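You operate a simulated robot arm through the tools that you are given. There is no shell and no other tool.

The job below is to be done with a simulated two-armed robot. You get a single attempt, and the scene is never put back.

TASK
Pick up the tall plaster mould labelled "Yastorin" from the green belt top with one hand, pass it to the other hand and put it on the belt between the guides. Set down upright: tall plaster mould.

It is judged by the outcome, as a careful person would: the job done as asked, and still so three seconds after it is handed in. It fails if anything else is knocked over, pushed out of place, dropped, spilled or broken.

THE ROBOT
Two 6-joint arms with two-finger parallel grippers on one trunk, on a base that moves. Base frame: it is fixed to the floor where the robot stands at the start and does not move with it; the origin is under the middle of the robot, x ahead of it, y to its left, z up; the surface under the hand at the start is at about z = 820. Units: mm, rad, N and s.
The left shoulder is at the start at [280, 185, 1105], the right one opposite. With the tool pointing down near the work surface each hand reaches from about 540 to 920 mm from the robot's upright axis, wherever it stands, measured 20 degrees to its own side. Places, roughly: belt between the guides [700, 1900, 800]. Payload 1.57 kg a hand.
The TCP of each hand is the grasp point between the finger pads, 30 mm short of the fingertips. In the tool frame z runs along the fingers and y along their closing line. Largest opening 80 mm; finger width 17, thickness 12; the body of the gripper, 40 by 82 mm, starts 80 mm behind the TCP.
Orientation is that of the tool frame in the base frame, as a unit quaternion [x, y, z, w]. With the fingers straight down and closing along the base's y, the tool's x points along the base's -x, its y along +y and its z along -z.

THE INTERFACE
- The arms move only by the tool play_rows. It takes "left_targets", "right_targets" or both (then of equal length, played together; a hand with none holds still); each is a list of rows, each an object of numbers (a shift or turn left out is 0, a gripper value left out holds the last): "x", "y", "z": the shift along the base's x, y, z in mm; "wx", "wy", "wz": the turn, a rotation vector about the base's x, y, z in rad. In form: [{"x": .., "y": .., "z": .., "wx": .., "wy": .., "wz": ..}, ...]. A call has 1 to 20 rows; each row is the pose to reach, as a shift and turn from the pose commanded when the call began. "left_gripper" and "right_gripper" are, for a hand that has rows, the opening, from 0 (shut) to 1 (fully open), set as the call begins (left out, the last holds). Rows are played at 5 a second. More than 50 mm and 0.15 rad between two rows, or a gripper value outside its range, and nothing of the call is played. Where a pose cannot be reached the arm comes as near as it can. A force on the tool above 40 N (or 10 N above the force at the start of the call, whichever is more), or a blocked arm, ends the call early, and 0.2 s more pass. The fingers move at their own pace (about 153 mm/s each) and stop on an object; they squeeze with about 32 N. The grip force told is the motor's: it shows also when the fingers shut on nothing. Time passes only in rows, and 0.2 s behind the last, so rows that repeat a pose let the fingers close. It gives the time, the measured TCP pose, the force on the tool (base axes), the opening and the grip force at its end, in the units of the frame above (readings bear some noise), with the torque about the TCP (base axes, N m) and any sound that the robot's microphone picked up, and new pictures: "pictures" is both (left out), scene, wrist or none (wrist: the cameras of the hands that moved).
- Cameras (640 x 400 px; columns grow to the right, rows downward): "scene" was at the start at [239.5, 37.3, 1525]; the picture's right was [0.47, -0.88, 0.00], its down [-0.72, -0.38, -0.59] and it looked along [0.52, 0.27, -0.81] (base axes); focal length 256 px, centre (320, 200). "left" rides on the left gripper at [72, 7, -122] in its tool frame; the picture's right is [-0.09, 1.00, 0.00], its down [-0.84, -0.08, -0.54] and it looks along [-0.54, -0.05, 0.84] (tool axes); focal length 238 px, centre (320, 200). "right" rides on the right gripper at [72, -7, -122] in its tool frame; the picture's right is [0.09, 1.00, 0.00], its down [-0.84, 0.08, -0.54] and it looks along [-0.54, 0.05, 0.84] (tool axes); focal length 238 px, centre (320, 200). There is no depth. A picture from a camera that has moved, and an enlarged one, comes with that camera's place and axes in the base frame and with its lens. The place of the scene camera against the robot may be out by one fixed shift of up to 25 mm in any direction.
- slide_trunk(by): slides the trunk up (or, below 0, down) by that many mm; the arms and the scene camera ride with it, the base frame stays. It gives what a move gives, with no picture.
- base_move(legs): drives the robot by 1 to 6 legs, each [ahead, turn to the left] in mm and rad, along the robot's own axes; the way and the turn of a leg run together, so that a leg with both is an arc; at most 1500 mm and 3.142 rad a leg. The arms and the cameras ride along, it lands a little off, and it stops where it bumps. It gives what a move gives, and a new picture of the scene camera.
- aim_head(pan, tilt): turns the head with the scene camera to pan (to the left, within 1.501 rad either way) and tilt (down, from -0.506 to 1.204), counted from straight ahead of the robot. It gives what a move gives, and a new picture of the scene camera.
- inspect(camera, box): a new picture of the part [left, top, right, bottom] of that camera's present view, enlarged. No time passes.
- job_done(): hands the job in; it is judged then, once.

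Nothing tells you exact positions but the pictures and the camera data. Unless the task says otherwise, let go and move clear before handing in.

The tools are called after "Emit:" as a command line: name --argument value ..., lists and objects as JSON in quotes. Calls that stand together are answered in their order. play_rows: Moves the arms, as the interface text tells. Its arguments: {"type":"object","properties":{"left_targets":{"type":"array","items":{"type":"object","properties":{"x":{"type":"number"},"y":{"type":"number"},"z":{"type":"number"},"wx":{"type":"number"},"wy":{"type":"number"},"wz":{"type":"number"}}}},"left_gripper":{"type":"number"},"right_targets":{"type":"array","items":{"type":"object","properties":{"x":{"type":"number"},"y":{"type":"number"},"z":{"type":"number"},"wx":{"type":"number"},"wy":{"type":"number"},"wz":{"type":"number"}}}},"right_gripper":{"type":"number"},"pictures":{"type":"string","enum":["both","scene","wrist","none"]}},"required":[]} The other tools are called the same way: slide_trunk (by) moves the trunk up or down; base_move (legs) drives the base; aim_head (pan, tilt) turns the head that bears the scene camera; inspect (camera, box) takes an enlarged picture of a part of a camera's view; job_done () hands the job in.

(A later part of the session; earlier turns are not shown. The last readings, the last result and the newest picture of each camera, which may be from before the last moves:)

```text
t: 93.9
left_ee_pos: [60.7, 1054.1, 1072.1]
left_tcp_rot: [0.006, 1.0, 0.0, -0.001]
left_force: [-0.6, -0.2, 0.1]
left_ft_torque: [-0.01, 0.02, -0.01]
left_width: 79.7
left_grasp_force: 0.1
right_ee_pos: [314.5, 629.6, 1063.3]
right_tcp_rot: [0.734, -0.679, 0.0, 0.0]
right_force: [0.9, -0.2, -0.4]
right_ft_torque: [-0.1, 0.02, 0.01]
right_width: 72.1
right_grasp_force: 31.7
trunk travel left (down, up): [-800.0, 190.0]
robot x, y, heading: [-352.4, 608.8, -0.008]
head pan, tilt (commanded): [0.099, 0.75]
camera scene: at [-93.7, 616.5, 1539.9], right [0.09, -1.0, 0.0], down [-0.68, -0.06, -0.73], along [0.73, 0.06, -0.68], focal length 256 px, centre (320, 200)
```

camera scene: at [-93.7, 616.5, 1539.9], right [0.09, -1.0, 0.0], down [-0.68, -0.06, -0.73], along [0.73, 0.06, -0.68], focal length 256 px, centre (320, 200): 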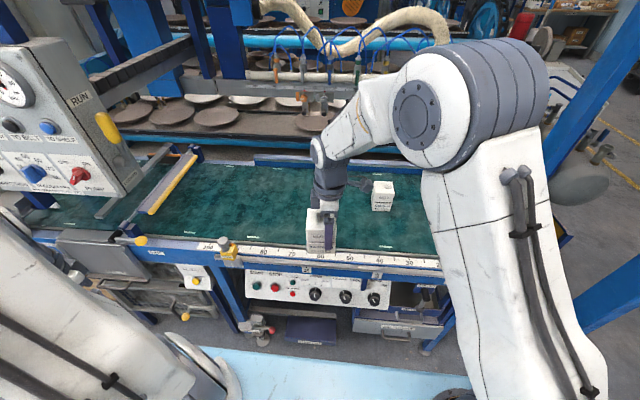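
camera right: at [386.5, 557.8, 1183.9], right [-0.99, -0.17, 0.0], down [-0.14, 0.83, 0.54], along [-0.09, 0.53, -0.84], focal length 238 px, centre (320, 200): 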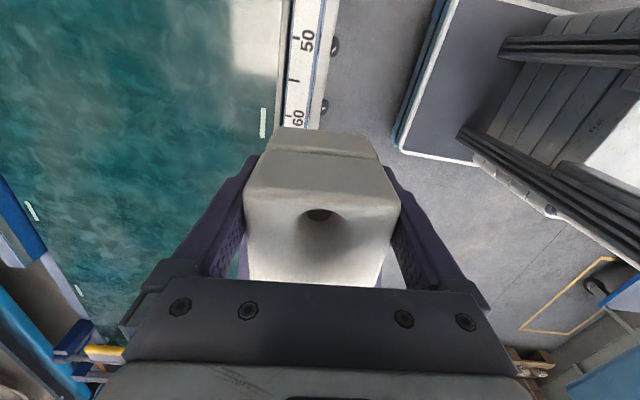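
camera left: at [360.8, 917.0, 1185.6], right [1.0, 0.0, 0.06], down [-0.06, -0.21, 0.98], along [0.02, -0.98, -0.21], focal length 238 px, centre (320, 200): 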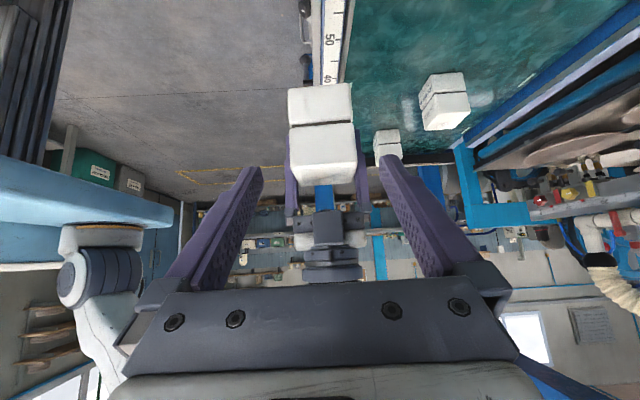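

The right hand holds the mould well. I'll draw it in further to keep the turning radius small, then drive to the target side and measure the clearances there before placing.

Emit:
play_rows --right_targets '[{"x": -15}, {"x": -30}, {"x": -45}, {"x": -60}, {"x": -75}, {"x": -90}, {"x": -90}]' --pictures "none"

Emit:
base_move --legs '[[-120, 0], [0, 1.5708], [1450, 0]]'

```text
t: 95.5
left_ee_pos: [61.9, 1055.1, 1072.5]
left_tcp_rot: [0.007, 1.0, 0.0, 0.0]
left_force: [0.2, -0.8, -0.2]
left_ft_torque: [-0.05, 0.0, 0.0]
left_width: 80.0
left_grasp_force: 0.0
right_ee_pos: [222.8, 630.0, 1062.8]
right_tcp_rot: [0.734, -0.68, 0.0, 0.0]
right_force: [-0.8, 0.0, 0.0]
right_ft_torque: [-0.08, -0.02, -0.01]
right_width: 71.9
right_grasp_force: 31.8
trunk travel left (down, up): [-800.0, 190.0]
robot x, y, heading: [-347.2, 609.6, -0.013]
head pan, tilt (commanded): [0.099, 0.75]
```

```text
t: 107.4
left_ee_pos: [-870.7, 2486.1, 1073.2]
left_tcp_rot: [-0.697, 0.717, 0.0, 0.0]
left_force: [-0.4, -0.5, -0.3]
left_ft_torque: [0.04, -0.02, 0.01]
left_width: 80.4
left_grasp_force: 0.1
right_ee_pos: [-442.6, 2642.7, 1062.4]
right_tcp_rot: [1.0, 0.03, 0.0, 0.0]
right_force: [0.1, 0.5, -0.9]
right_ft_torque: [0.05, -0.08, 0.02]
right_width: 72.1
right_grasp_force: 32.2
trunk travel left (down, up): [-800.0, 190.0]
robot x, y, heading: [-430.1, 2065.3, 1.545]
head pan, tilt (commanded): [0.099, 0.75]
camera scene: at [-417.9, 2313.5, 1540.0], right [1.0, 0.07, 0.0], down [0.05, -0.68, -0.73], along [-0.05, 0.73, -0.68], focal length 256 px, centre (320, 200)
```

scene: 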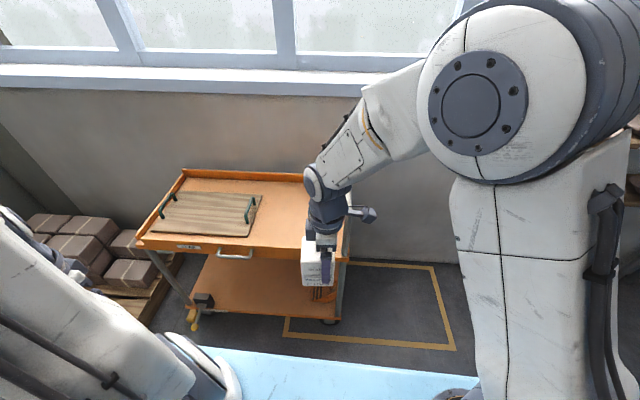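

Emit:
aim_head --pan -1.2 --tilt 0.45

Emit:
inspect --camera "scene" --box '[220, 60, 460, 220]'

```text
t: 108.8
left_ee_pos: [-872.2, 2487.0, 1072.4]
left_tcp_rot: [-0.697, 0.717, -0.001, 0.0]
left_force: [0.3, 0.4, 0.3]
left_ft_torque: [-0.01, 0.02, -0.02]
left_width: 79.8
left_grasp_force: 0.0
right_ee_pos: [-443.0, 2643.3, 1063.1]
right_tcp_rot: [1.0, 0.031, 0.0, 0.0]
right_force: [0.1, -0.5, 1.1]
right_ft_torque: [0.03, -0.09, 0.0]
right_width: 71.9
right_grasp_force: 32.0
trunk travel left (down, up): [-800.0, 190.0]
robot x, y, heading: [-435.0, 2064.8, 1.546]
head pan, tilt (commanded): [-1.201, 0.45]
camera scene: at [-325.5, 2261.7, 1566.4], right [0.34, -0.94, 0.0], down [-0.41, -0.15, -0.9], along [0.85, 0.3, -0.44], focal length 256 px, centre (320, 200)
```

scene: 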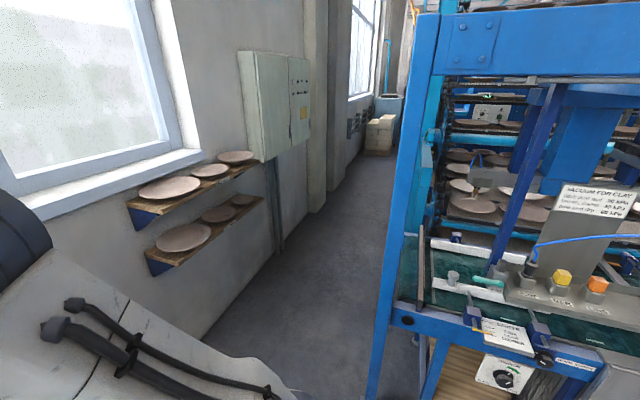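

```text
2.50 times, centred on (340, 140) of scene
camera zoom: at [-325.5, 2261.7, 1566.4], right [0.34, -0.94, 0.0], down [-0.41, -0.15, -0.9], along [0.85, 0.3, -0.44], focal length 641 px, centre (270, 350)
```

zoom: 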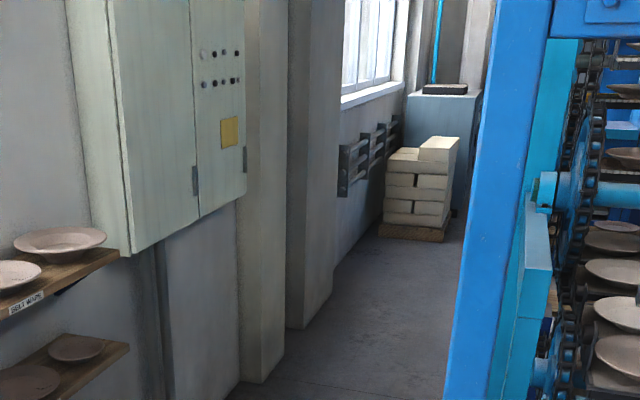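

Emit:
inspect --camera "scene" --box '[380, 200, 640, 400]'

Emit:
inspect --camera "scene" --box '[400, 215, 540, 315]'

Emit:
aim_head --pan -1.5 --tilt 0.65

Emit:
inspect --camera "scene" --box '[260, 150, 400, 250]'

```text
2.00 times, centred on (510, 300) of scene
camera zoom: at [-325.5, 2261.7, 1566.4], right [0.34, -0.94, 0.0], down [-0.41, -0.15, -0.9], along [0.85, 0.3, -0.44], focal length 513 px, centre (-60, 0)
```

zoom: 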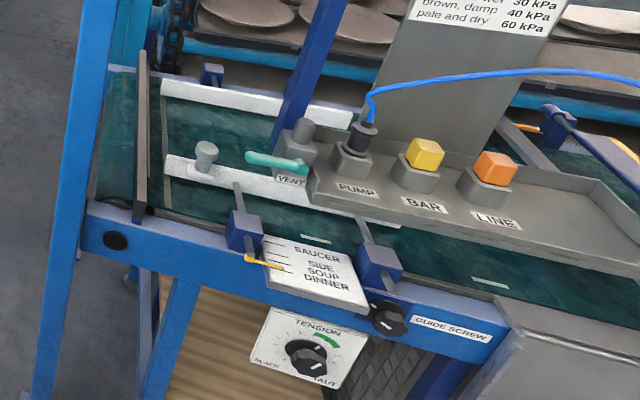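

```text
4.00 times, centred on (470, 265) of scene
camera zoom: at [-325.5, 2261.7, 1566.4], right [0.34, -0.94, 0.0], down [-0.41, -0.15, -0.9], along [0.85, 0.3, -0.44], focal length 1025 px, centre (-280, -60)
```

zoom: 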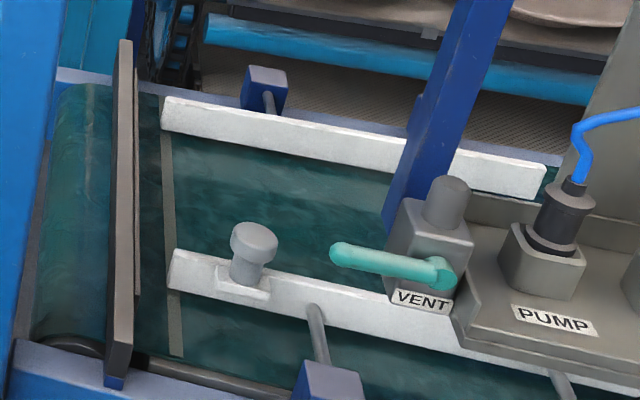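

```text
t: 109.6
left_ee_pos: [-872.4, 2486.2, 1072.6]
left_tcp_rot: [-0.697, 0.717, 0.0, 0.0]
left_force: [0.0, 1.2, -0.3]
left_ft_torque: [-0.02, -0.02, 0.03]
left_width: 80.1
left_grasp_force: 0.0
right_ee_pos: [-444.6, 2643.6, 1063.2]
right_tcp_rot: [1.0, 0.03, 0.001, 0.001]
right_force: [-0.7, -0.8, 0.2]
right_ft_torque: [-0.02, -0.1, 0.0]
right_width: 72.0
right_grasp_force: 31.9
trunk travel left (down, up): [-800.0, 190.0]
robot x, y, heading: [-433.1, 2067.3, 1.545]
head pan, tilt (commanded): [-1.499, 0.649]
camera scene: at [-325.3, 2234.7, 1548.6], right [0.04, -1.0, 0.0], down [-0.6, -0.03, -0.8], along [0.8, 0.03, -0.6], focal length 256 px, centre (320, 200)
```

scene: 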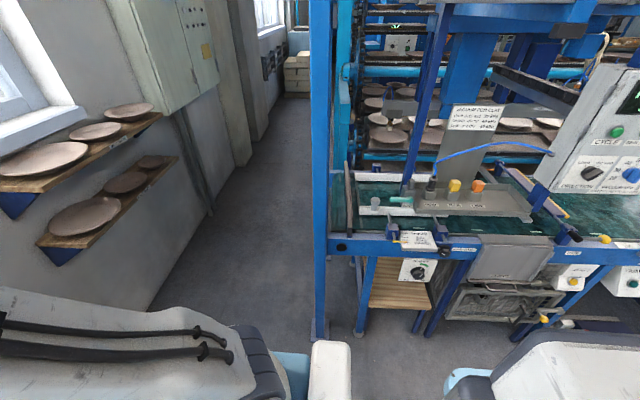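

```text
4.00 times, centred on (330, 200) of scene
camera zoom: at [-325.3, 2234.7, 1548.6], right [0.04, -1.0, 0.0], down [-0.6, -0.03, -0.8], along [0.8, 0.03, -0.6], focal length 1025 px, centre (280, 200)
```

zoom: 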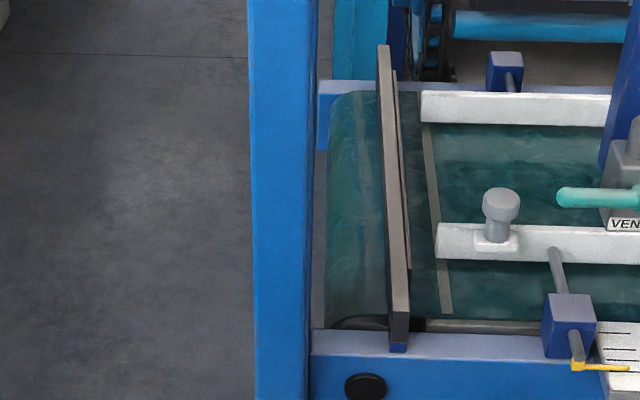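

The view shows the clear belt strip between the white guides (front guide x≈545, back guide x≈824, y≈1713–2102), with an upright at about (500, 1955), a knob on the front guide at (545, 2041) and a post at (430, 2270). A straight-down grip can't get the elbow through that gap, so I'll face the machine in open space and re-grip to a forward-tilted hold.

Emit:
base_move --legs '[[0, -1.545], [-150, 0]]'

Emit:
aim_head --pan 0.1 --tilt 0.75

```text
t: 114.7
left_ee_pos: [-180.7, 2523.9, 1071.6]
left_tcp_rot: [-0.008, 1.0, 0.0, 0.0]
left_force: [0.2, 0.0, 1.1]
left_ft_torque: [0.01, 0.01, 0.01]
left_width: 80.1
left_grasp_force: 0.0
right_ee_pos: [-6.1, 2102.0, 1061.6]
right_tcp_rot: [0.743, -0.669, 0.0, 0.0]
right_force: [0.3, 0.1, 0.2]
right_ft_torque: [-0.11, 0.0, 0.0]
right_width: 72.1
right_grasp_force: 32.2
trunk travel left (down, up): [-800.0, 190.0]
robot x, y, heading: [-579.4, 2062.7, 0.016]
head pan, tilt (commanded): [-1.499, 0.649]
camera scene: at [-398.4, 1984.5, 1548.5], right [-1.0, -0.09, 0.0], down [-0.05, 0.6, -0.8], along [0.07, -0.79, -0.6], focal length 256 px, centre (320, 200)
```

scene: 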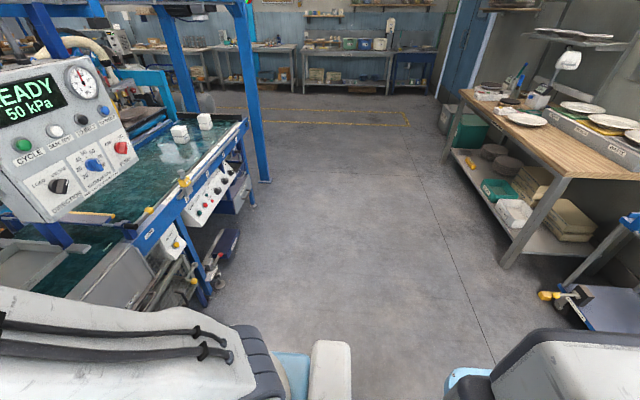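

```text
t: 116.4
left_ee_pos: [-181.9, 2524.1, 1070.6]
left_tcp_rot: [-0.008, 1.0, 0.001, 0.0]
left_force: [-0.9, 0.8, -0.7]
left_ft_torque: [0.02, -0.01, -0.02]
left_width: 79.9
left_grasp_force: 0.1
right_ee_pos: [-7.4, 2103.2, 1062.0]
right_tcp_rot: [0.743, -0.669, 0.0, 0.0]
right_force: [-1.2, -0.6, -0.2]
right_ft_torque: [-0.08, -0.01, 0.0]
right_width: 72.1
right_grasp_force: 31.6
trunk travel left (down, up): [-800.0, 190.0]
robot x, y, heading: [-580.9, 2063.5, 0.02]
head pan, tilt (commanded): [0.099, 0.75]
camera scene: at [-324.1, 2080.5, 1539.9], right [0.11, -0.99, 0.0], down [-0.68, -0.08, -0.73], along [0.73, 0.08, -0.68], focal length 256 px, centre (320, 200)
```

scene: 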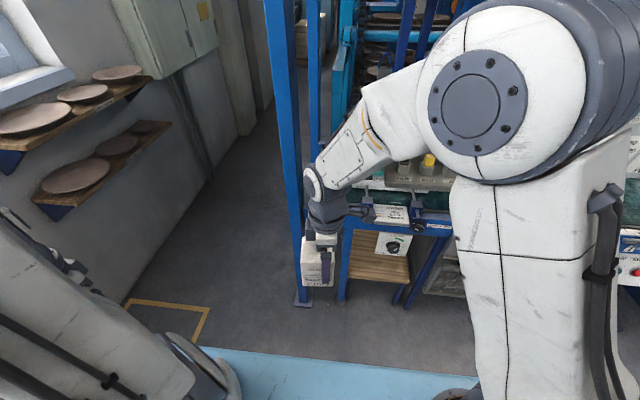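

The space here is clear. I'll turn the left hand sideways (fingers horizontal) so it can take the mould low from the left while the right still holds it from above.

Emit:
play_rows --left_targets '[{"x": 18, "y": -16, "z": 2, "wz": -0.1235}, {"x": 36, "y": -32, "z": 5, "wz": -0.247}, {"x": 54, "y": -48, "z": 7, "wz": -0.3705}, {"x": 72, "y": -65, "z": 10, "wz": -0.494}, {"x": 90, "y": -81, "z": 12, "wz": -0.6175}, {"x": 108, "y": -97, "z": 15, "wz": -0.741}, {"x": 126, "y": -113, "z": 17, "wz": -0.8645}, {"x": 144, "y": -129, "z": 19, "wz": -0.988}, {"x": 162, "y": -145, "z": 22, "wz": -1.1115}, {"x": 180, "y": -162, "z": 24, "wz": -1.235}, {"x": 198, "y": -178, "z": 27, "wz": -1.3585}, {"x": 216, "y": -194, "z": 29, "wz": -1.482}]' --right_targets '[{"x": 5}, {"x": 10}, {"x": 15}, {"x": 20}, {"x": 25}, {"x": 30}, {"x": 35}, {"x": 40}, {"x": 45}, {"x": 50}, {"x": 55}, {"x": 60}]' --pictures "none"

Emit:
play_rows --left_targets '[{"x": 0, "y": -4, "z": -6, "wx": -0.13, "wy": -0.0137}, {"x": 0, "y": -8, "z": -12, "wx": -0.26, "wy": -0.0273}, {"x": 0, "y": -12, "z": -19, "wx": -0.39, "wy": -0.041}, {"x": 0, "y": -16, "z": -25, "wx": -0.5207, "wy": -0.0547}, {"x": 0, "y": -20, "z": -32, "wx": -0.651, "wy": -0.0683}, {"x": 0, "y": -25, "z": -38, "wx": -0.781, "wy": -0.082}, {"x": 0, "y": -29, "z": -44, "wx": -0.911, "wy": -0.0957}, {"x": 0, "y": -33, "z": -51, "wx": -1.041, "wy": -0.109}, {"x": 0, "y": -38, "z": -57, "wx": -1.1715, "wy": -0.123}, {"x": 0, "y": -42, "z": -64, "wx": -1.302, "wy": -0.137}, {"x": 0, "y": -48, "z": -70, "wx": -1.432, "wy": -0.15}, {"x": 0, "y": -53, "z": -77, "wx": -1.562, "wy": -0.164}]' --pictures "both"

```text
t: 119.0
left_ee_pos: [33.2, 2328.9, 1101.7]
left_tcp_rot: [0.67, 0.742, 0.0, 0.0]
left_force: [0.2, -0.3, 0.6]
left_ft_torque: [-0.02, 0.0, -0.02]
left_width: 80.0
left_grasp_force: 0.1
right_ee_pos: [53.7, 2103.2, 1061.2]
right_tcp_rot: [0.743, -0.669, 0.0, -0.001]
right_force: [1.0, -0.3, -0.8]
right_ft_torque: [-0.09, -0.01, -0.01]
right_width: 71.9
right_grasp_force: 31.6
trunk travel left (down, up): [-800.0, 190.0]
robot x, y, heading: [-583.4, 2063.1, 0.018]
head pan, tilt (commanded): [0.099, 0.75]
```

```text
t: 121.6
left_ee_pos: [34.1, 2276.9, 1024.7]
left_tcp_rot: [0.473, 0.525, -0.473, 0.527]
left_force: [-0.4, 0.0, 0.8]
left_ft_torque: [0.0, 0.02, 0.03]
left_width: 80.0
left_grasp_force: 0.0
right_ee_pos: [51.7, 2103.3, 1063.1]
right_tcp_rot: [0.743, -0.669, -0.001, 0.0]
right_force: [0.8, 0.3, -0.2]
right_ft_torque: [-0.07, 0.0, 0.01]
right_width: 71.8
right_grasp_force: 32.4
trunk travel left (down, up): [-800.0, 190.0]
robot x, y, heading: [-578.8, 2062.5, 0.013]
head pan, tilt (commanded): [0.099, 0.75]
camera scene: at [-324.2, 2080.5, 1540.0], right [0.11, -0.99, 0.0], down [-0.68, -0.08, -0.73], along [0.73, 0.08, -0.68], focal length 256 px, centre (320, 200)
camera left: at [28.7, 2398.1, 952.6], right [0.99, 0.11, 0.09], down [-0.14, 0.53, 0.84], along [0.04, -0.84, 0.54], focal length 238 px, centre (320, 200)
```

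scene: 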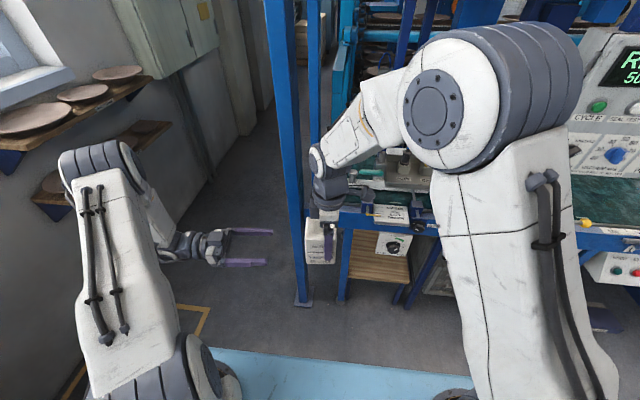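
left: 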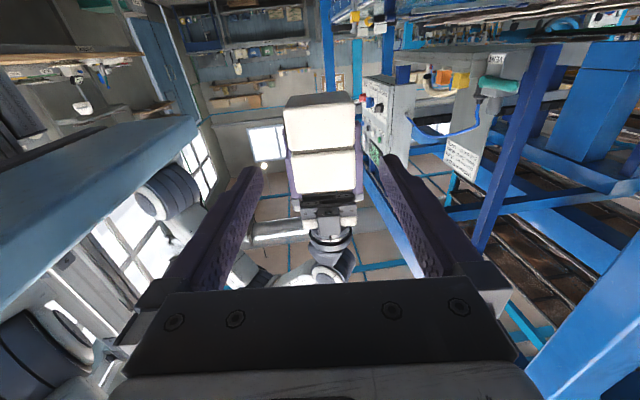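

Emit:
inspect --camera "left" --box '[240, 70, 400, 240]'

Emit:
inspect --camera "scene" --box '[200, 170, 360, 290]'

```text
2.35 times, centred on (320, 155) of left
camera zoom: at [28.7, 2398.1, 952.6], right [0.99, 0.11, 0.09], down [-0.14, 0.53, 0.84], along [0.04, -0.84, 0.54], focal length 561 px, centre (320, 306)
```

zoom: 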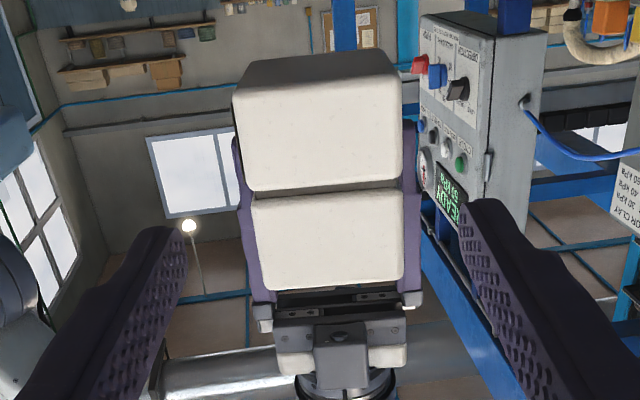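

```text
3.33 times, centred on (280, 230) of scene
camera zoom: at [-324.2, 2080.5, 1540.0], right [0.11, -0.99, 0.0], down [-0.68, -0.08, -0.73], along [0.73, 0.08, -0.68], focal length 854 px, centre (453, 100)
```

zoom: 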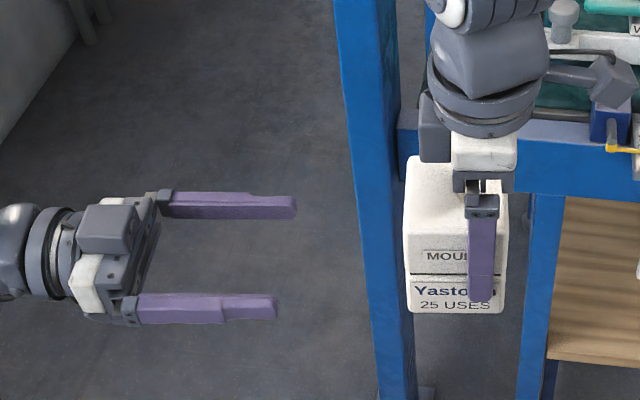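

The left fingers line up with the mould's lower part. I'll move in along the horizontal approach, first to the edge of the mould.

Emit:
play_rows --left_targets '[{"x": 4, "y": -28, "z": -2}, {"x": 7, "y": -55, "z": -2}, {"x": 10.3, "y": -84, "z": -2}, {"x": 10.3, "y": -84, "z": -2}]' --pictures "wrist"

Emit:
inspect --camera "left" --box '[220, 70, 420, 270]'

Emit:
inspect --camera "scene" --box '[200, 170, 360, 290]'

```text
t: 122.6
left_ee_pos: [65.4, 2202.0, 1030.7]
left_tcp_rot: [0.473, 0.526, -0.475, 0.523]
left_force: [0.6, 0.1, 0.4]
left_ft_torque: [0.0, 0.03, 0.0]
left_width: 79.9
left_grasp_force: 0.1
left hand out of reach, approached as far as the arm can: row 1, 2, 3, 4
right_ee_pos: [53.3, 2102.2, 1061.3]
right_tcp_rot: [0.743, -0.669, 0.0, 0.0]
right_force: [0.1, 1.2, 0.4]
right_ft_torque: [-0.11, -0.01, 0.0]
right_width: 72.0
right_grasp_force: 32.3
trunk travel left (down, up): [-800.0, 190.0]
robot x, y, heading: [-580.5, 2067.6, 0.016]
head pan, tilt (commanded): [0.099, 0.75]
camera left: at [59.8, 2322.9, 959.4], right [0.99, 0.1, 0.09], down [-0.13, 0.53, 0.84], along [0.04, -0.84, 0.54], focal length 238 px, centre (320, 200)
```

left: 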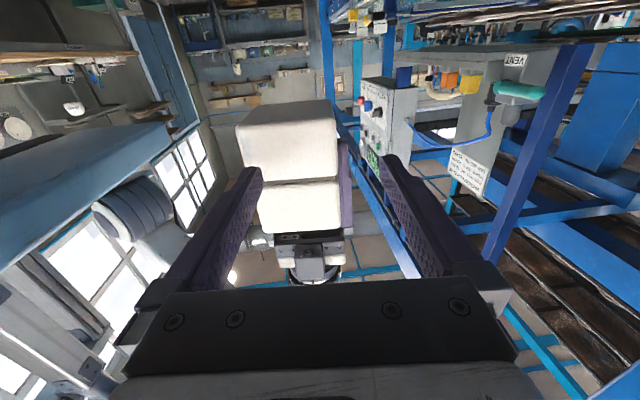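

```text
2.00 times, centred on (320, 170) of left
camera zoom: at [59.8, 2322.9, 959.4], right [0.99, 0.1, 0.09], down [-0.13, 0.53, 0.84], along [0.04, -0.84, 0.54], focal length 477 px, centre (320, 260)
```

zoom: 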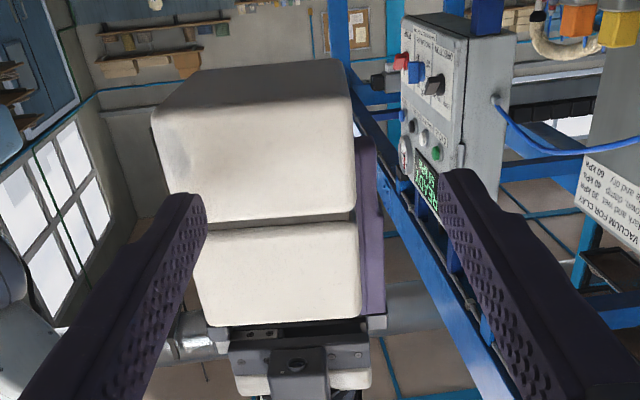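

```text
3.33 times, centred on (280, 230) of scene
camera zoom: at [-324.0, 2080.3, 1539.9], right [0.11, -0.99, 0.0], down [-0.68, -0.08, -0.73], along [0.73, 0.08, -0.68], focal length 854 px, centre (453, 100)
```

zoom: 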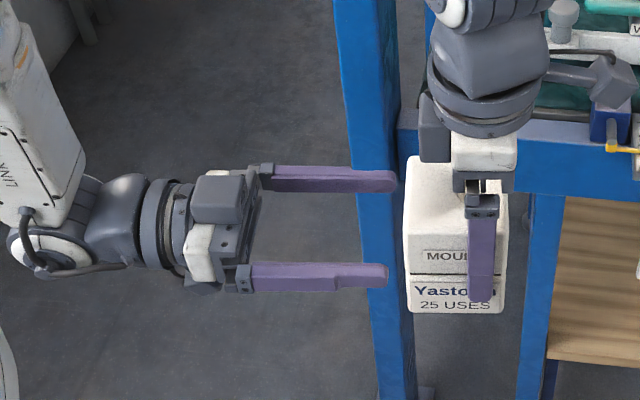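

The left arm hit its reach limit that close in, so I'll back it off and shift the held mould further forward and left to give both arms comfortable room.

Emit:
play_rows --left_targets '[{"x": 5, "y": 35, "z": 0}, {"x": 30, "y": 65, "z": 0}, {"x": 55, "y": 90, "z": 0}, {"x": 80, "y": 110, "z": 0}, {"x": 100.7, "y": 123.3, "z": 1}, {"x": 100.7, "y": 123.3, "z": 1}]' --right_targets '[{"x": 22, "y": 4}, {"x": 44, "y": 12}, {"x": 66, "y": 20}, {"x": 88, "y": 30}, {"x": 110, "y": 40}, {"x": 110, "y": 40}]' --pictures "both"

```text
t: 124.0
left_ee_pos: [165.1, 2325.5, 1031.9]
left_tcp_rot: [0.473, 0.525, -0.473, 0.525]
left_force: [-0.4, 0.0, 0.6]
left_ft_torque: [0.02, -0.01, -0.02]
left_width: 80.0
left_grasp_force: 0.0
right_ee_pos: [163.0, 2143.5, 1060.9]
right_tcp_rot: [0.743, -0.669, 0.0, 0.0]
right_force: [0.3, -0.6, -0.4]
right_ft_torque: [-0.13, 0.0, -0.01]
right_width: 72.1
right_grasp_force: 31.6
trunk travel left (down, up): [-800.0, 190.0]
robot x, y, heading: [-583.8, 2065.1, 0.014]
head pan, tilt (commanded): [0.099, 0.75]
camera scene: at [-323.7, 2080.7, 1539.9], right [0.11, -0.99, 0.0], down [-0.68, -0.08, -0.73], along [0.73, 0.08, -0.68], focal length 256 px, centre (320, 200)
camera right: at [178.4, 2072.1, 1183.2], right [-0.98, -0.2, 0.0], down [-0.16, 0.82, 0.54], along [-0.11, 0.53, -0.84], focal length 238 px, centre (320, 200)
camera left: at [159.5, 2447.2, 959.7], right [0.99, 0.1, 0.09], down [-0.13, 0.53, 0.84], along [0.04, -0.84, 0.54], focal length 238 px, centre (320, 200)
```

scene: 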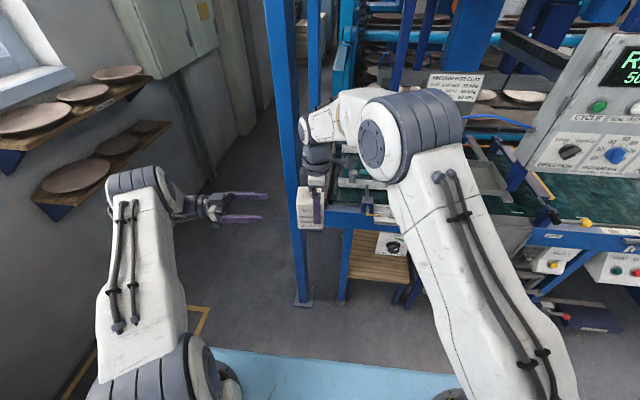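
right: 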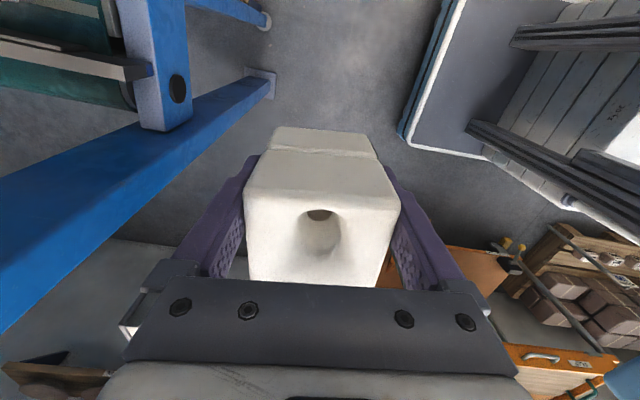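
left: 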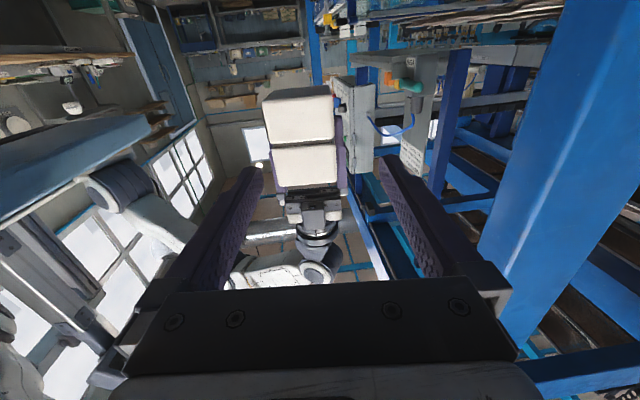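

Emit:
play_rows --left_targets '[{"x": -10, "y": -1, "z": -5}, {"x": -19.6, "y": -2.1, "z": -10}, {"x": -15, "y": -46, "z": -10}, {"x": -10.3, "y": -90.6, "z": -10}, {"x": -10.3, "y": -90.6, "z": -10}]' --pictures "wrist"

Emit:
inspect --camera "left" --box '[220, 70, 420, 270]'

Emit:
inspect --camera "scene" --box '[200, 150, 360, 270]'

```text
t: 125.2
left_ee_pos: [156.1, 2233.8, 1021.6]
left_tcp_rot: [0.472, 0.526, -0.473, 0.526]
left_force: [-0.7, -0.2, 0.4]
left_ft_torque: [0.02, 0.0, 0.0]
left_width: 80.0
left_grasp_force: 0.1
right_ee_pos: [163.3, 2142.7, 1063.1]
right_tcp_rot: [0.743, -0.669, 0.0, 0.001]
right_force: [-0.3, -0.6, -0.4]
right_ft_torque: [-0.1, -0.02, -0.01]
right_width: 71.6
right_grasp_force: 32.1
trunk travel left (down, up): [-800.0, 190.0]
robot x, y, heading: [-580.2, 2067.7, 0.013]
head pan, tilt (commanded): [0.099, 0.75]
camera left: at [150.5, 2356.3, 950.5], right [0.99, 0.1, 0.09], down [-0.13, 0.53, 0.84], along [0.04, -0.84, 0.54], focal length 238 px, centre (320, 200)
```

left: 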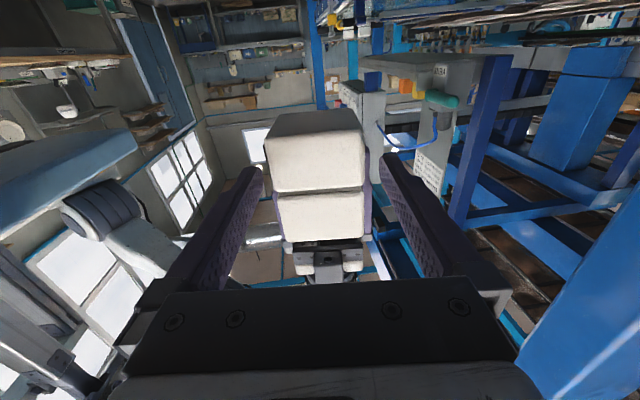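

```text
2.00 times, centred on (320, 170) of left
camera zoom: at [150.5, 2356.3, 950.5], right [0.99, 0.1, 0.09], down [-0.13, 0.53, 0.84], along [0.04, -0.84, 0.54], focal length 477 px, centre (320, 260)
```

zoom: 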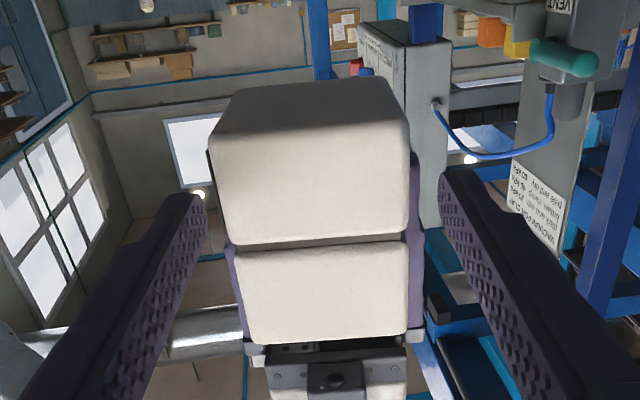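

```text
3.33 times, centred on (280, 210) of scene
camera zoom: at [-324.0, 2080.3, 1539.9], right [0.11, -0.99, 0.0], down [-0.68, -0.08, -0.73], along [0.73, 0.08, -0.68], focal length 854 px, centre (453, 167)
```

zoom: 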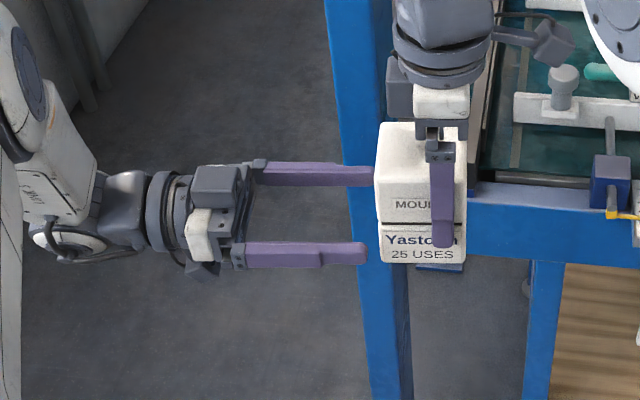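

The left hand is now within reach and nearly centred; with a 2 mm correction I'll advance to straddle the mould's lower part.

Emit:
play_rows --left_targets '[{"x": -2, "y": -0.2, "z": 0}, {"x": -0.4, "y": -15.4, "z": 0}, {"x": 1.2, "y": -30.6, "z": 0}, {"x": 2.8, "y": -45.9, "z": 0}, {"x": 2.8, "y": -45.9, "z": 0}]' --pictures "wrist"

Emit:
inspect --camera "scene" --box '[220, 160, 340, 250]'

```text
t: 126.4
left_ee_pos: [158.9, 2188.5, 1021.5]
left_tcp_rot: [0.473, 0.526, -0.473, 0.526]
left_force: [0.0, 0.1, 0.2]
left_ft_torque: [0.03, 0.0, 0.02]
left_width: 80.2
left_grasp_force: 0.1
right_ee_pos: [163.9, 2143.1, 1062.2]
right_tcp_rot: [0.743, -0.669, 0.0, 0.0]
right_force: [-0.4, 0.0, -0.1]
right_ft_torque: [-0.12, -0.01, -0.02]
right_width: 72.0
right_grasp_force: 32.1
trunk travel left (down, up): [-800.0, 190.0]
robot x, y, heading: [-581.4, 2060.6, 0.015]
head pan, tilt (commanded): [0.099, 0.75]
camera left: at [152.5, 2310.3, 950.1], right [0.99, 0.1, 0.09], down [-0.13, 0.53, 0.84], along [0.04, -0.84, 0.54], focal length 238 px, centre (320, 200)
```

left: 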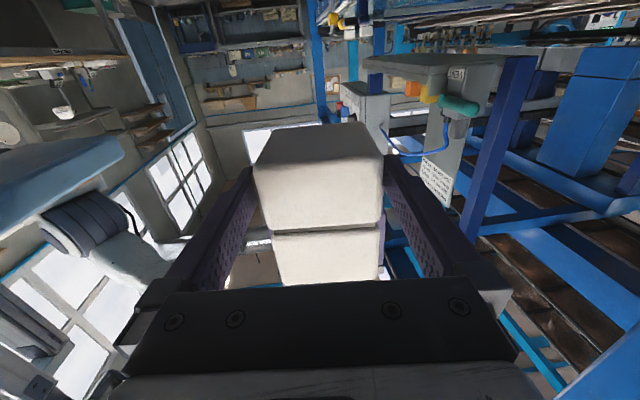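

```text
4.44 times, centred on (280, 205) of scene
camera zoom: at [-324.0, 2080.4, 1539.9], right [0.11, -0.99, 0.0], down [-0.68, -0.08, -0.73], along [0.73, 0.08, -0.68], focal length 1139 px, centre (498, 178)
```

zoom: 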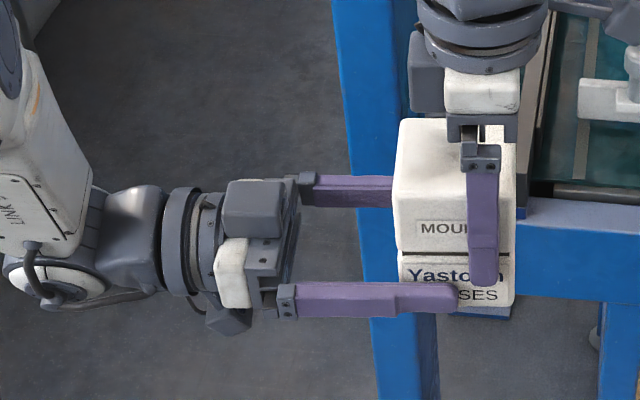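

Straddled with no contact. I'll close the left gripper.

Emit:
play_rows --left_targets '[{"x": 0}, {"x": 0}, {"x": 0}, {"x": 0}, {"x": 0}]' --left_gripper 0 --pictures "none"

```text
t: 127.6
left_ee_pos: [158.5, 2188.3, 1021.3]
left_tcp_rot: [0.473, 0.525, -0.474, 0.525]
left_force: [0.6, -1.3, -0.2]
left_ft_torque: [0.23, -0.03, 0.05]
left_width: 71.8
left_grasp_force: 32.1
right_ee_pos: [163.6, 2143.8, 1064.0]
right_tcp_rot: [0.743, -0.669, 0.001, 0.001]
right_force: [-1.9, 2.1, -0.7]
right_ft_torque: [-0.23, 0.04, 0.03]
right_width: 71.8
right_grasp_force: 31.8
trunk travel left (down, up): [-800.0, 190.0]
robot x, y, heading: [-579.0, 2064.3, 0.016]
head pan, tilt (commanded): [0.099, 0.75]
```

Both hold it. Now I'll open the right gripper and lift the right hand straight up.

Emit:
play_rows --right_targets '[{"x": 0}, {"x": 0}, {"x": 0}]' --right_gripper 1 --pictures "none"

Emit:
play_rows --right_targets '[{"z": 15}, {"z": 35}, {"z": 60}, {"z": 90}, {"z": 125}, {"z": 150}]' --pictures "both"

Emit:
inspect --camera "scene" --box '[220, 130, 340, 250]'

```text
t: 128.4
left_ee_pos: [158.6, 2188.4, 1020.9]
left_tcp_rot: [0.473, 0.525, -0.474, 0.526]
left_force: [0.3, 0.1, 0.7]
left_ft_torque: [0.18, -0.01, 0.01]
left_width: 72.3
left_grasp_force: 31.7
right_ee_pos: [163.7, 2142.7, 1061.4]
right_tcp_rot: [0.743, -0.669, 0.0, 0.0]
right_force: [-0.8, -0.5, -0.1]
right_ft_torque: [-0.02, 0.01, 0.02]
right_width: 80.1
right_grasp_force: 0.0
trunk travel left (down, up): [-800.0, 190.0]
robot x, y, heading: [-581.7, 2062.6, 0.018]
head pan, tilt (commanded): [0.099, 0.75]
```

```text
t: 129.8
left_ee_pos: [158.1, 2190.2, 1022.0]
left_tcp_rot: [0.473, 0.525, -0.473, 0.525]
left_force: [0.6, 0.0, 0.3]
left_ft_torque: [0.16, -0.01, -0.01]
left_width: 71.9
left_grasp_force: 32.0
right_ee_pos: [161.2, 2142.9, 1213.4]
right_tcp_rot: [0.743, -0.67, 0.0, -0.001]
right_force: [-0.3, -0.2, 0.2]
right_ft_torque: [0.01, -0.02, 0.0]
right_width: 80.0
right_grasp_force: 0.0
trunk travel left (down, up): [-800.0, 190.0]
robot x, y, heading: [-582.9, 2067.3, 0.015]
head pan, tilt (commanded): [0.099, 0.75]
camera scene: at [-324.0, 2080.5, 1539.9], right [0.11, -0.99, 0.0], down [-0.68, -0.08, -0.73], along [0.73, 0.08, -0.68], focal length 256 px, centre (320, 200)
camera right: at [177.2, 2071.6, 1334.6], right [-0.98, -0.2, 0.0], down [-0.16, 0.82, 0.54], along [-0.11, 0.53, -0.84], focal length 238 px, centre (320, 200)
```

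scene: 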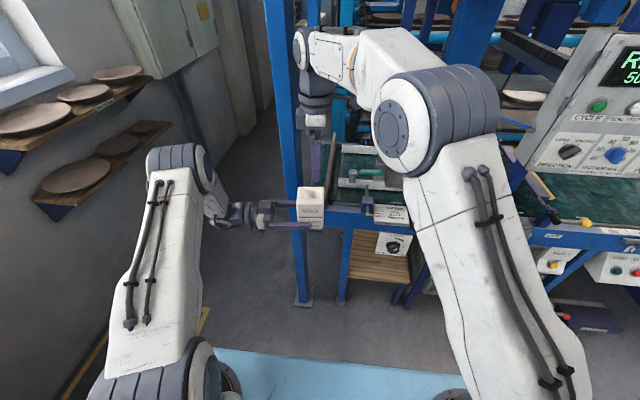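
right: 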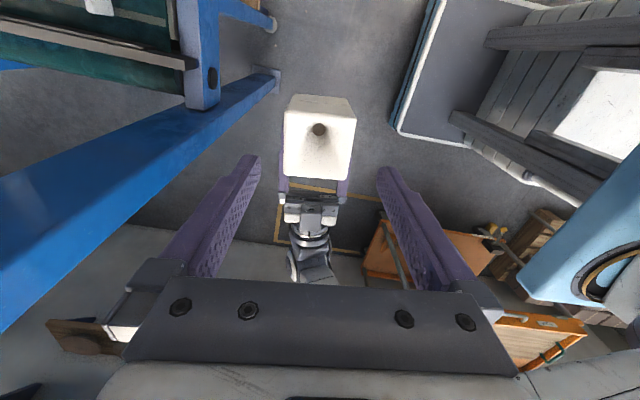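

```text
3.33 times, centred on (280, 190) of scene
camera zoom: at [-324.0, 2080.5, 1539.9], right [0.11, -0.99, 0.0], down [-0.68, -0.08, -0.73], along [0.73, 0.08, -0.68], focal length 854 px, centre (453, 233)
```

zoom: 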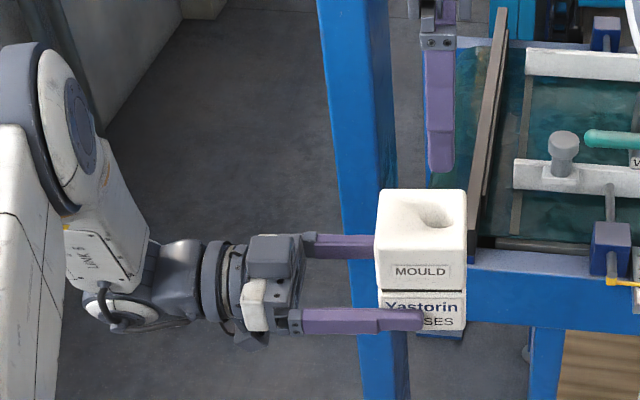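

The left hand now holds the mould low from the side and the right is free. I'll turn the right hand round (camera upward) behind and above the mould, ready to take it with a forward-tilted grip.

Emit:
play_rows --right_targets '[{"x": -10, "y": 0, "z": 5, "wz": 0.131}, {"x": -20, "y": 0, "z": 10, "wz": 0.262}, {"x": -30, "y": 0, "z": 15, "wz": 0.393}, {"x": -40, "y": 0, "z": 17, "wz": 0.524}, {"x": -50, "y": 0, "z": 17, "wz": 0.655}, {"x": -60, "y": 0, "z": 17, "wz": 0.785}, {"x": -70, "y": 0, "z": 17, "wz": 0.916}, {"x": -80, "y": 0, "z": 17, "wz": 1.047}, {"x": -90, "y": 0, "z": 17, "wz": 1.178}, {"x": -100, "y": 0, "z": 17, "wz": 1.309}, {"x": -110, "y": 0, "z": 17, "wz": 1.44}, {"x": -121, "y": 0, "z": 17, "wz": 1.5708}]' --pictures "both"

```text
t: 132.4
left_ee_pos: [157.5, 2189.1, 1021.2]
left_tcp_rot: [0.473, 0.525, -0.473, 0.525]
left_force: [0.0, 1.0, -0.4]
left_ft_torque: [0.14, 0.04, 0.0]
left_width: 71.9
left_grasp_force: 32.3
right_ee_pos: [42.0, 2143.0, 1230.4]
right_tcp_rot: [0.999, 0.053, 0.001, 0.0]
right_force: [0.3, -0.1, 0.0]
right_ft_torque: [-0.02, -0.01, 0.0]
right_width: 80.1
right_grasp_force: 0.0
trunk travel left (down, up): [-800.0, 190.0]
robot x, y, heading: [-580.3, 2069.8, 0.016]
head pan, tilt (commanded): [0.099, 0.75]
camera scene: at [-324.0, 2080.5, 1539.9], right [0.11, -0.99, 0.0], down [-0.68, -0.08, -0.73], along [0.73, 0.08, -0.68], focal length 256 px, centre (320, 200)
camera right: at [114.0, 2156.9, 1351.1], right [0.2, -0.98, 0.0], down [-0.82, -0.17, 0.54], along [-0.53, -0.11, -0.84], focal length 238 px, centre (320, 200)
```

scene: 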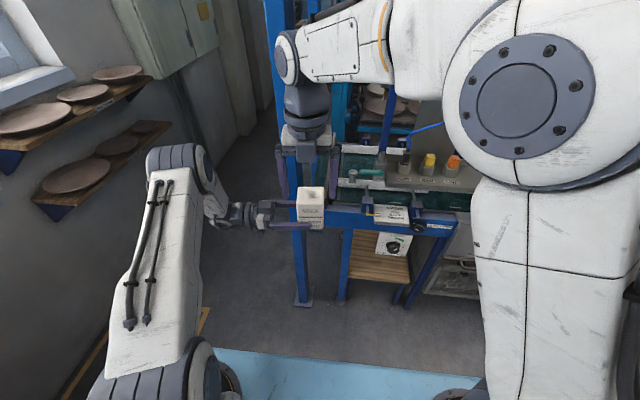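
right: 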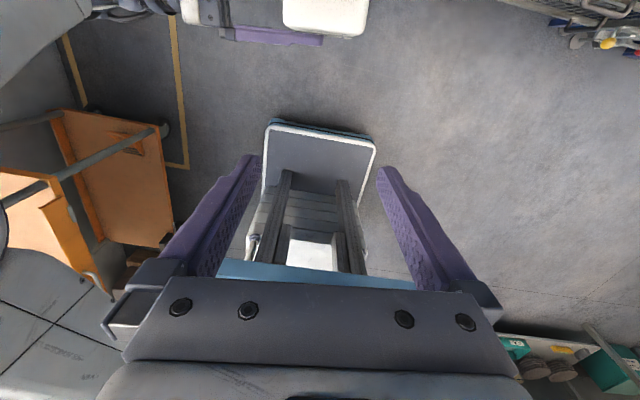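

Emit:
play_rows --right_targets '[{"x": 0, "y": 1.5, "z": 0, "wx": 0.0128, "wy": -0.1215}, {"x": 5, "y": 3, "z": -10, "wx": 0.0255, "wy": -0.243}, {"x": 12, "y": 4.5, "z": -25, "wx": 0.0383, "wy": -0.3645}, {"x": 18, "y": 6, "z": -45, "wx": 0.051, "wy": -0.486}, {"x": 24, "y": 7.4, "z": -63, "wx": 0.0638, "wy": -0.6075}, {"x": 24, "y": 7.4, "z": -63, "wx": 0.0638, "wy": -0.6075}]' --pictures "both"

Emit:
inspect --camera "right" --box '[240, 0, 400, 160]'

```text
t: 133.8
left_ee_pos: [158.9, 2188.5, 1021.6]
left_tcp_rot: [0.474, 0.526, -0.473, 0.525]
left_force: [0.5, -0.5, -0.5]
left_ft_torque: [0.18, 0.01, -0.01]
left_width: 71.8
left_grasp_force: 32.1
right_ee_pos: [65.6, 2150.8, 1167.9]
right_tcp_rot: [0.952, 0.05, 0.3, -0.016]
right_force: [-0.5, 1.2, -0.4]
right_ft_torque: [-0.01, -0.01, 0.0]
right_width: 80.0
right_grasp_force: 0.1
trunk travel left (down, up): [-800.0, 190.0]
robot x, y, heading: [-582.0, 2065.2, 0.018]
head pan, tilt (commanded): [0.099, 0.75]
camera scene: at [-324.0, 2080.6, 1539.9], right [0.11, -0.99, 0.0], down [-0.68, -0.08, -0.73], along [0.73, 0.08, -0.68], focal length 256 px, centre (320, 200)
camera right: at [54.5, 2155.5, 1307.3], right [0.18, -0.98, 0.05], down [-0.98, -0.18, -0.04], along [0.05, -0.04, -1.0], focal length 238 px, centre (320, 200)
```

scene: 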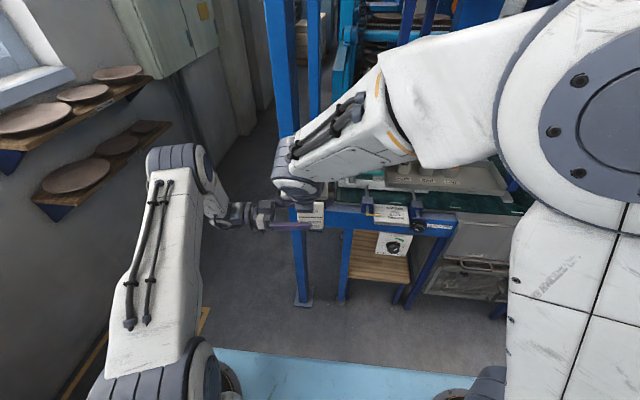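
right: 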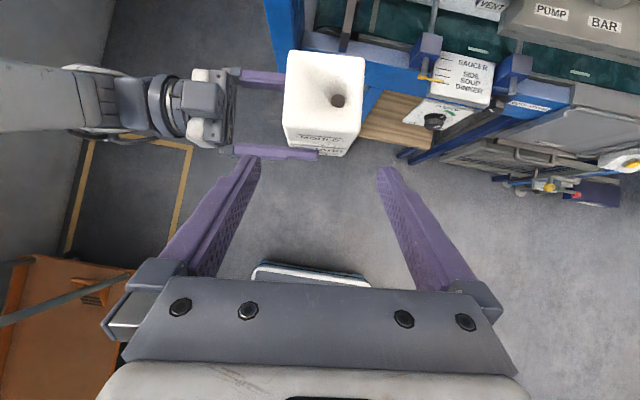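

```text
2.50 times, centred on (320, 80) of right
camera zoom: at [54.5, 2155.5, 1307.3], right [0.18, -0.98, 0.05], down [-0.98, -0.18, -0.04], along [0.05, -0.04, -1.0], focal length 596 px, centre (320, 500)
```

zoom: 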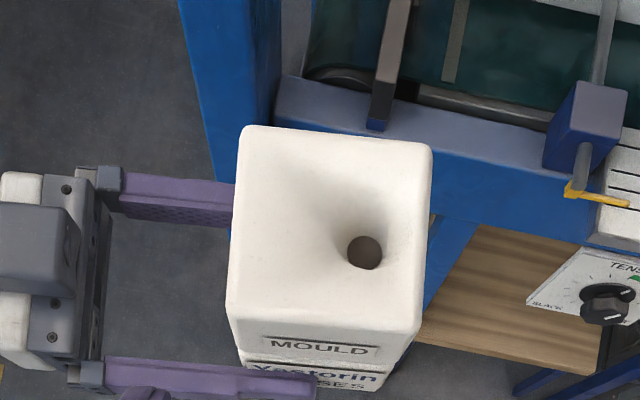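

The right camera now looks straight down on the mould: centre about (163, 2160). I'll advance along the 35° approach, pausing before the fingers straddle it.

Emit:
play_rows --right_targets '[{"x": 14.5, "y": 0.4, "z": -20.5}, {"x": 29.1, "y": 1.8, "z": -41}, {"x": 29.1, "y": 1.8, "z": -41}]' --pictures "both"

Emit:
inspect --camera "right" --box '[220, 20, 420, 220]'

Emit:
inspect --camera "left" --box '[0, 0, 640, 400]'

```text
t: 134.6
left_ee_pos: [158.3, 2188.7, 1021.0]
left_tcp_rot: [0.473, 0.526, -0.473, 0.526]
left_force: [0.4, -0.1, -0.2]
left_ft_torque: [0.15, 0.03, -0.03]
left_width: 72.1
left_grasp_force: 32.0
right_ee_pos: [95.3, 2152.7, 1125.8]
right_tcp_rot: [0.952, 0.049, 0.3, -0.016]
right_force: [0.4, 0.2, -0.5]
right_ft_torque: [-0.01, 0.0, -0.01]
right_width: 79.9
right_grasp_force: 0.0
trunk travel left (down, up): [-800.0, 190.0]
robot x, y, heading: [-580.4, 2064.5, 0.015]
head pan, tilt (commanded): [0.099, 0.75]
camera scene: at [-323.8, 2080.6, 1539.9], right [0.11, -0.99, 0.0], down [-0.68, -0.08, -0.73], along [0.73, 0.08, -0.68], focal length 256 px, centre (320, 200)
camera right: at [84.4, 2157.0, 1266.1], right [0.18, -0.98, 0.05], down [-0.98, -0.18, -0.04], along [0.04, -0.05, -1.0], focal length 238 px, centre (320, 200)
```

scene: 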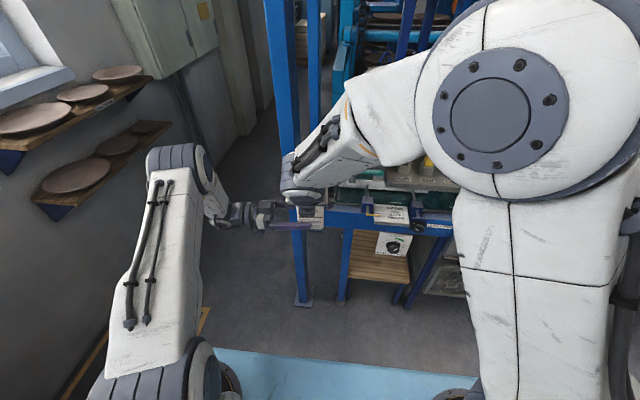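
right: 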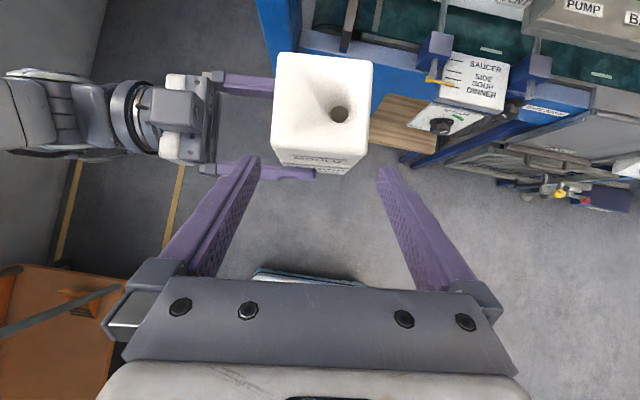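

```text
2.00 times, centred on (320, 120) of right
camera zoom: at [84.4, 2157.0, 1266.1], right [0.18, -0.98, 0.05], down [-0.98, -0.18, -0.04], along [0.04, -0.05, -1.0], focal length 477 px, centre (320, 360)
```

zoom: 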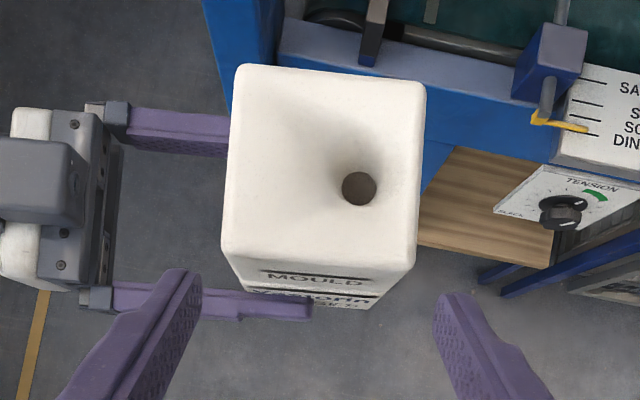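

```text
1.00 times, centred on (320, 200) of left (not enlarged: the box is as wide or as high as the picture)
camera zoom: at [152.6, 2310.4, 949.8], right [0.99, 0.1, 0.09], down [-0.13, 0.53, 0.84], along [0.04, -0.84, 0.54], focal length 238 px, centre (320, 200)
```

zoom: 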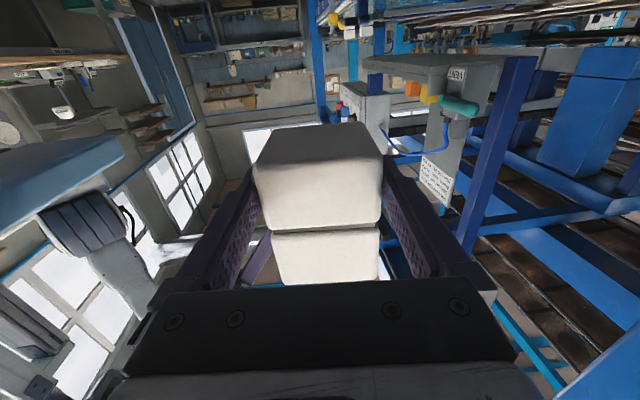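

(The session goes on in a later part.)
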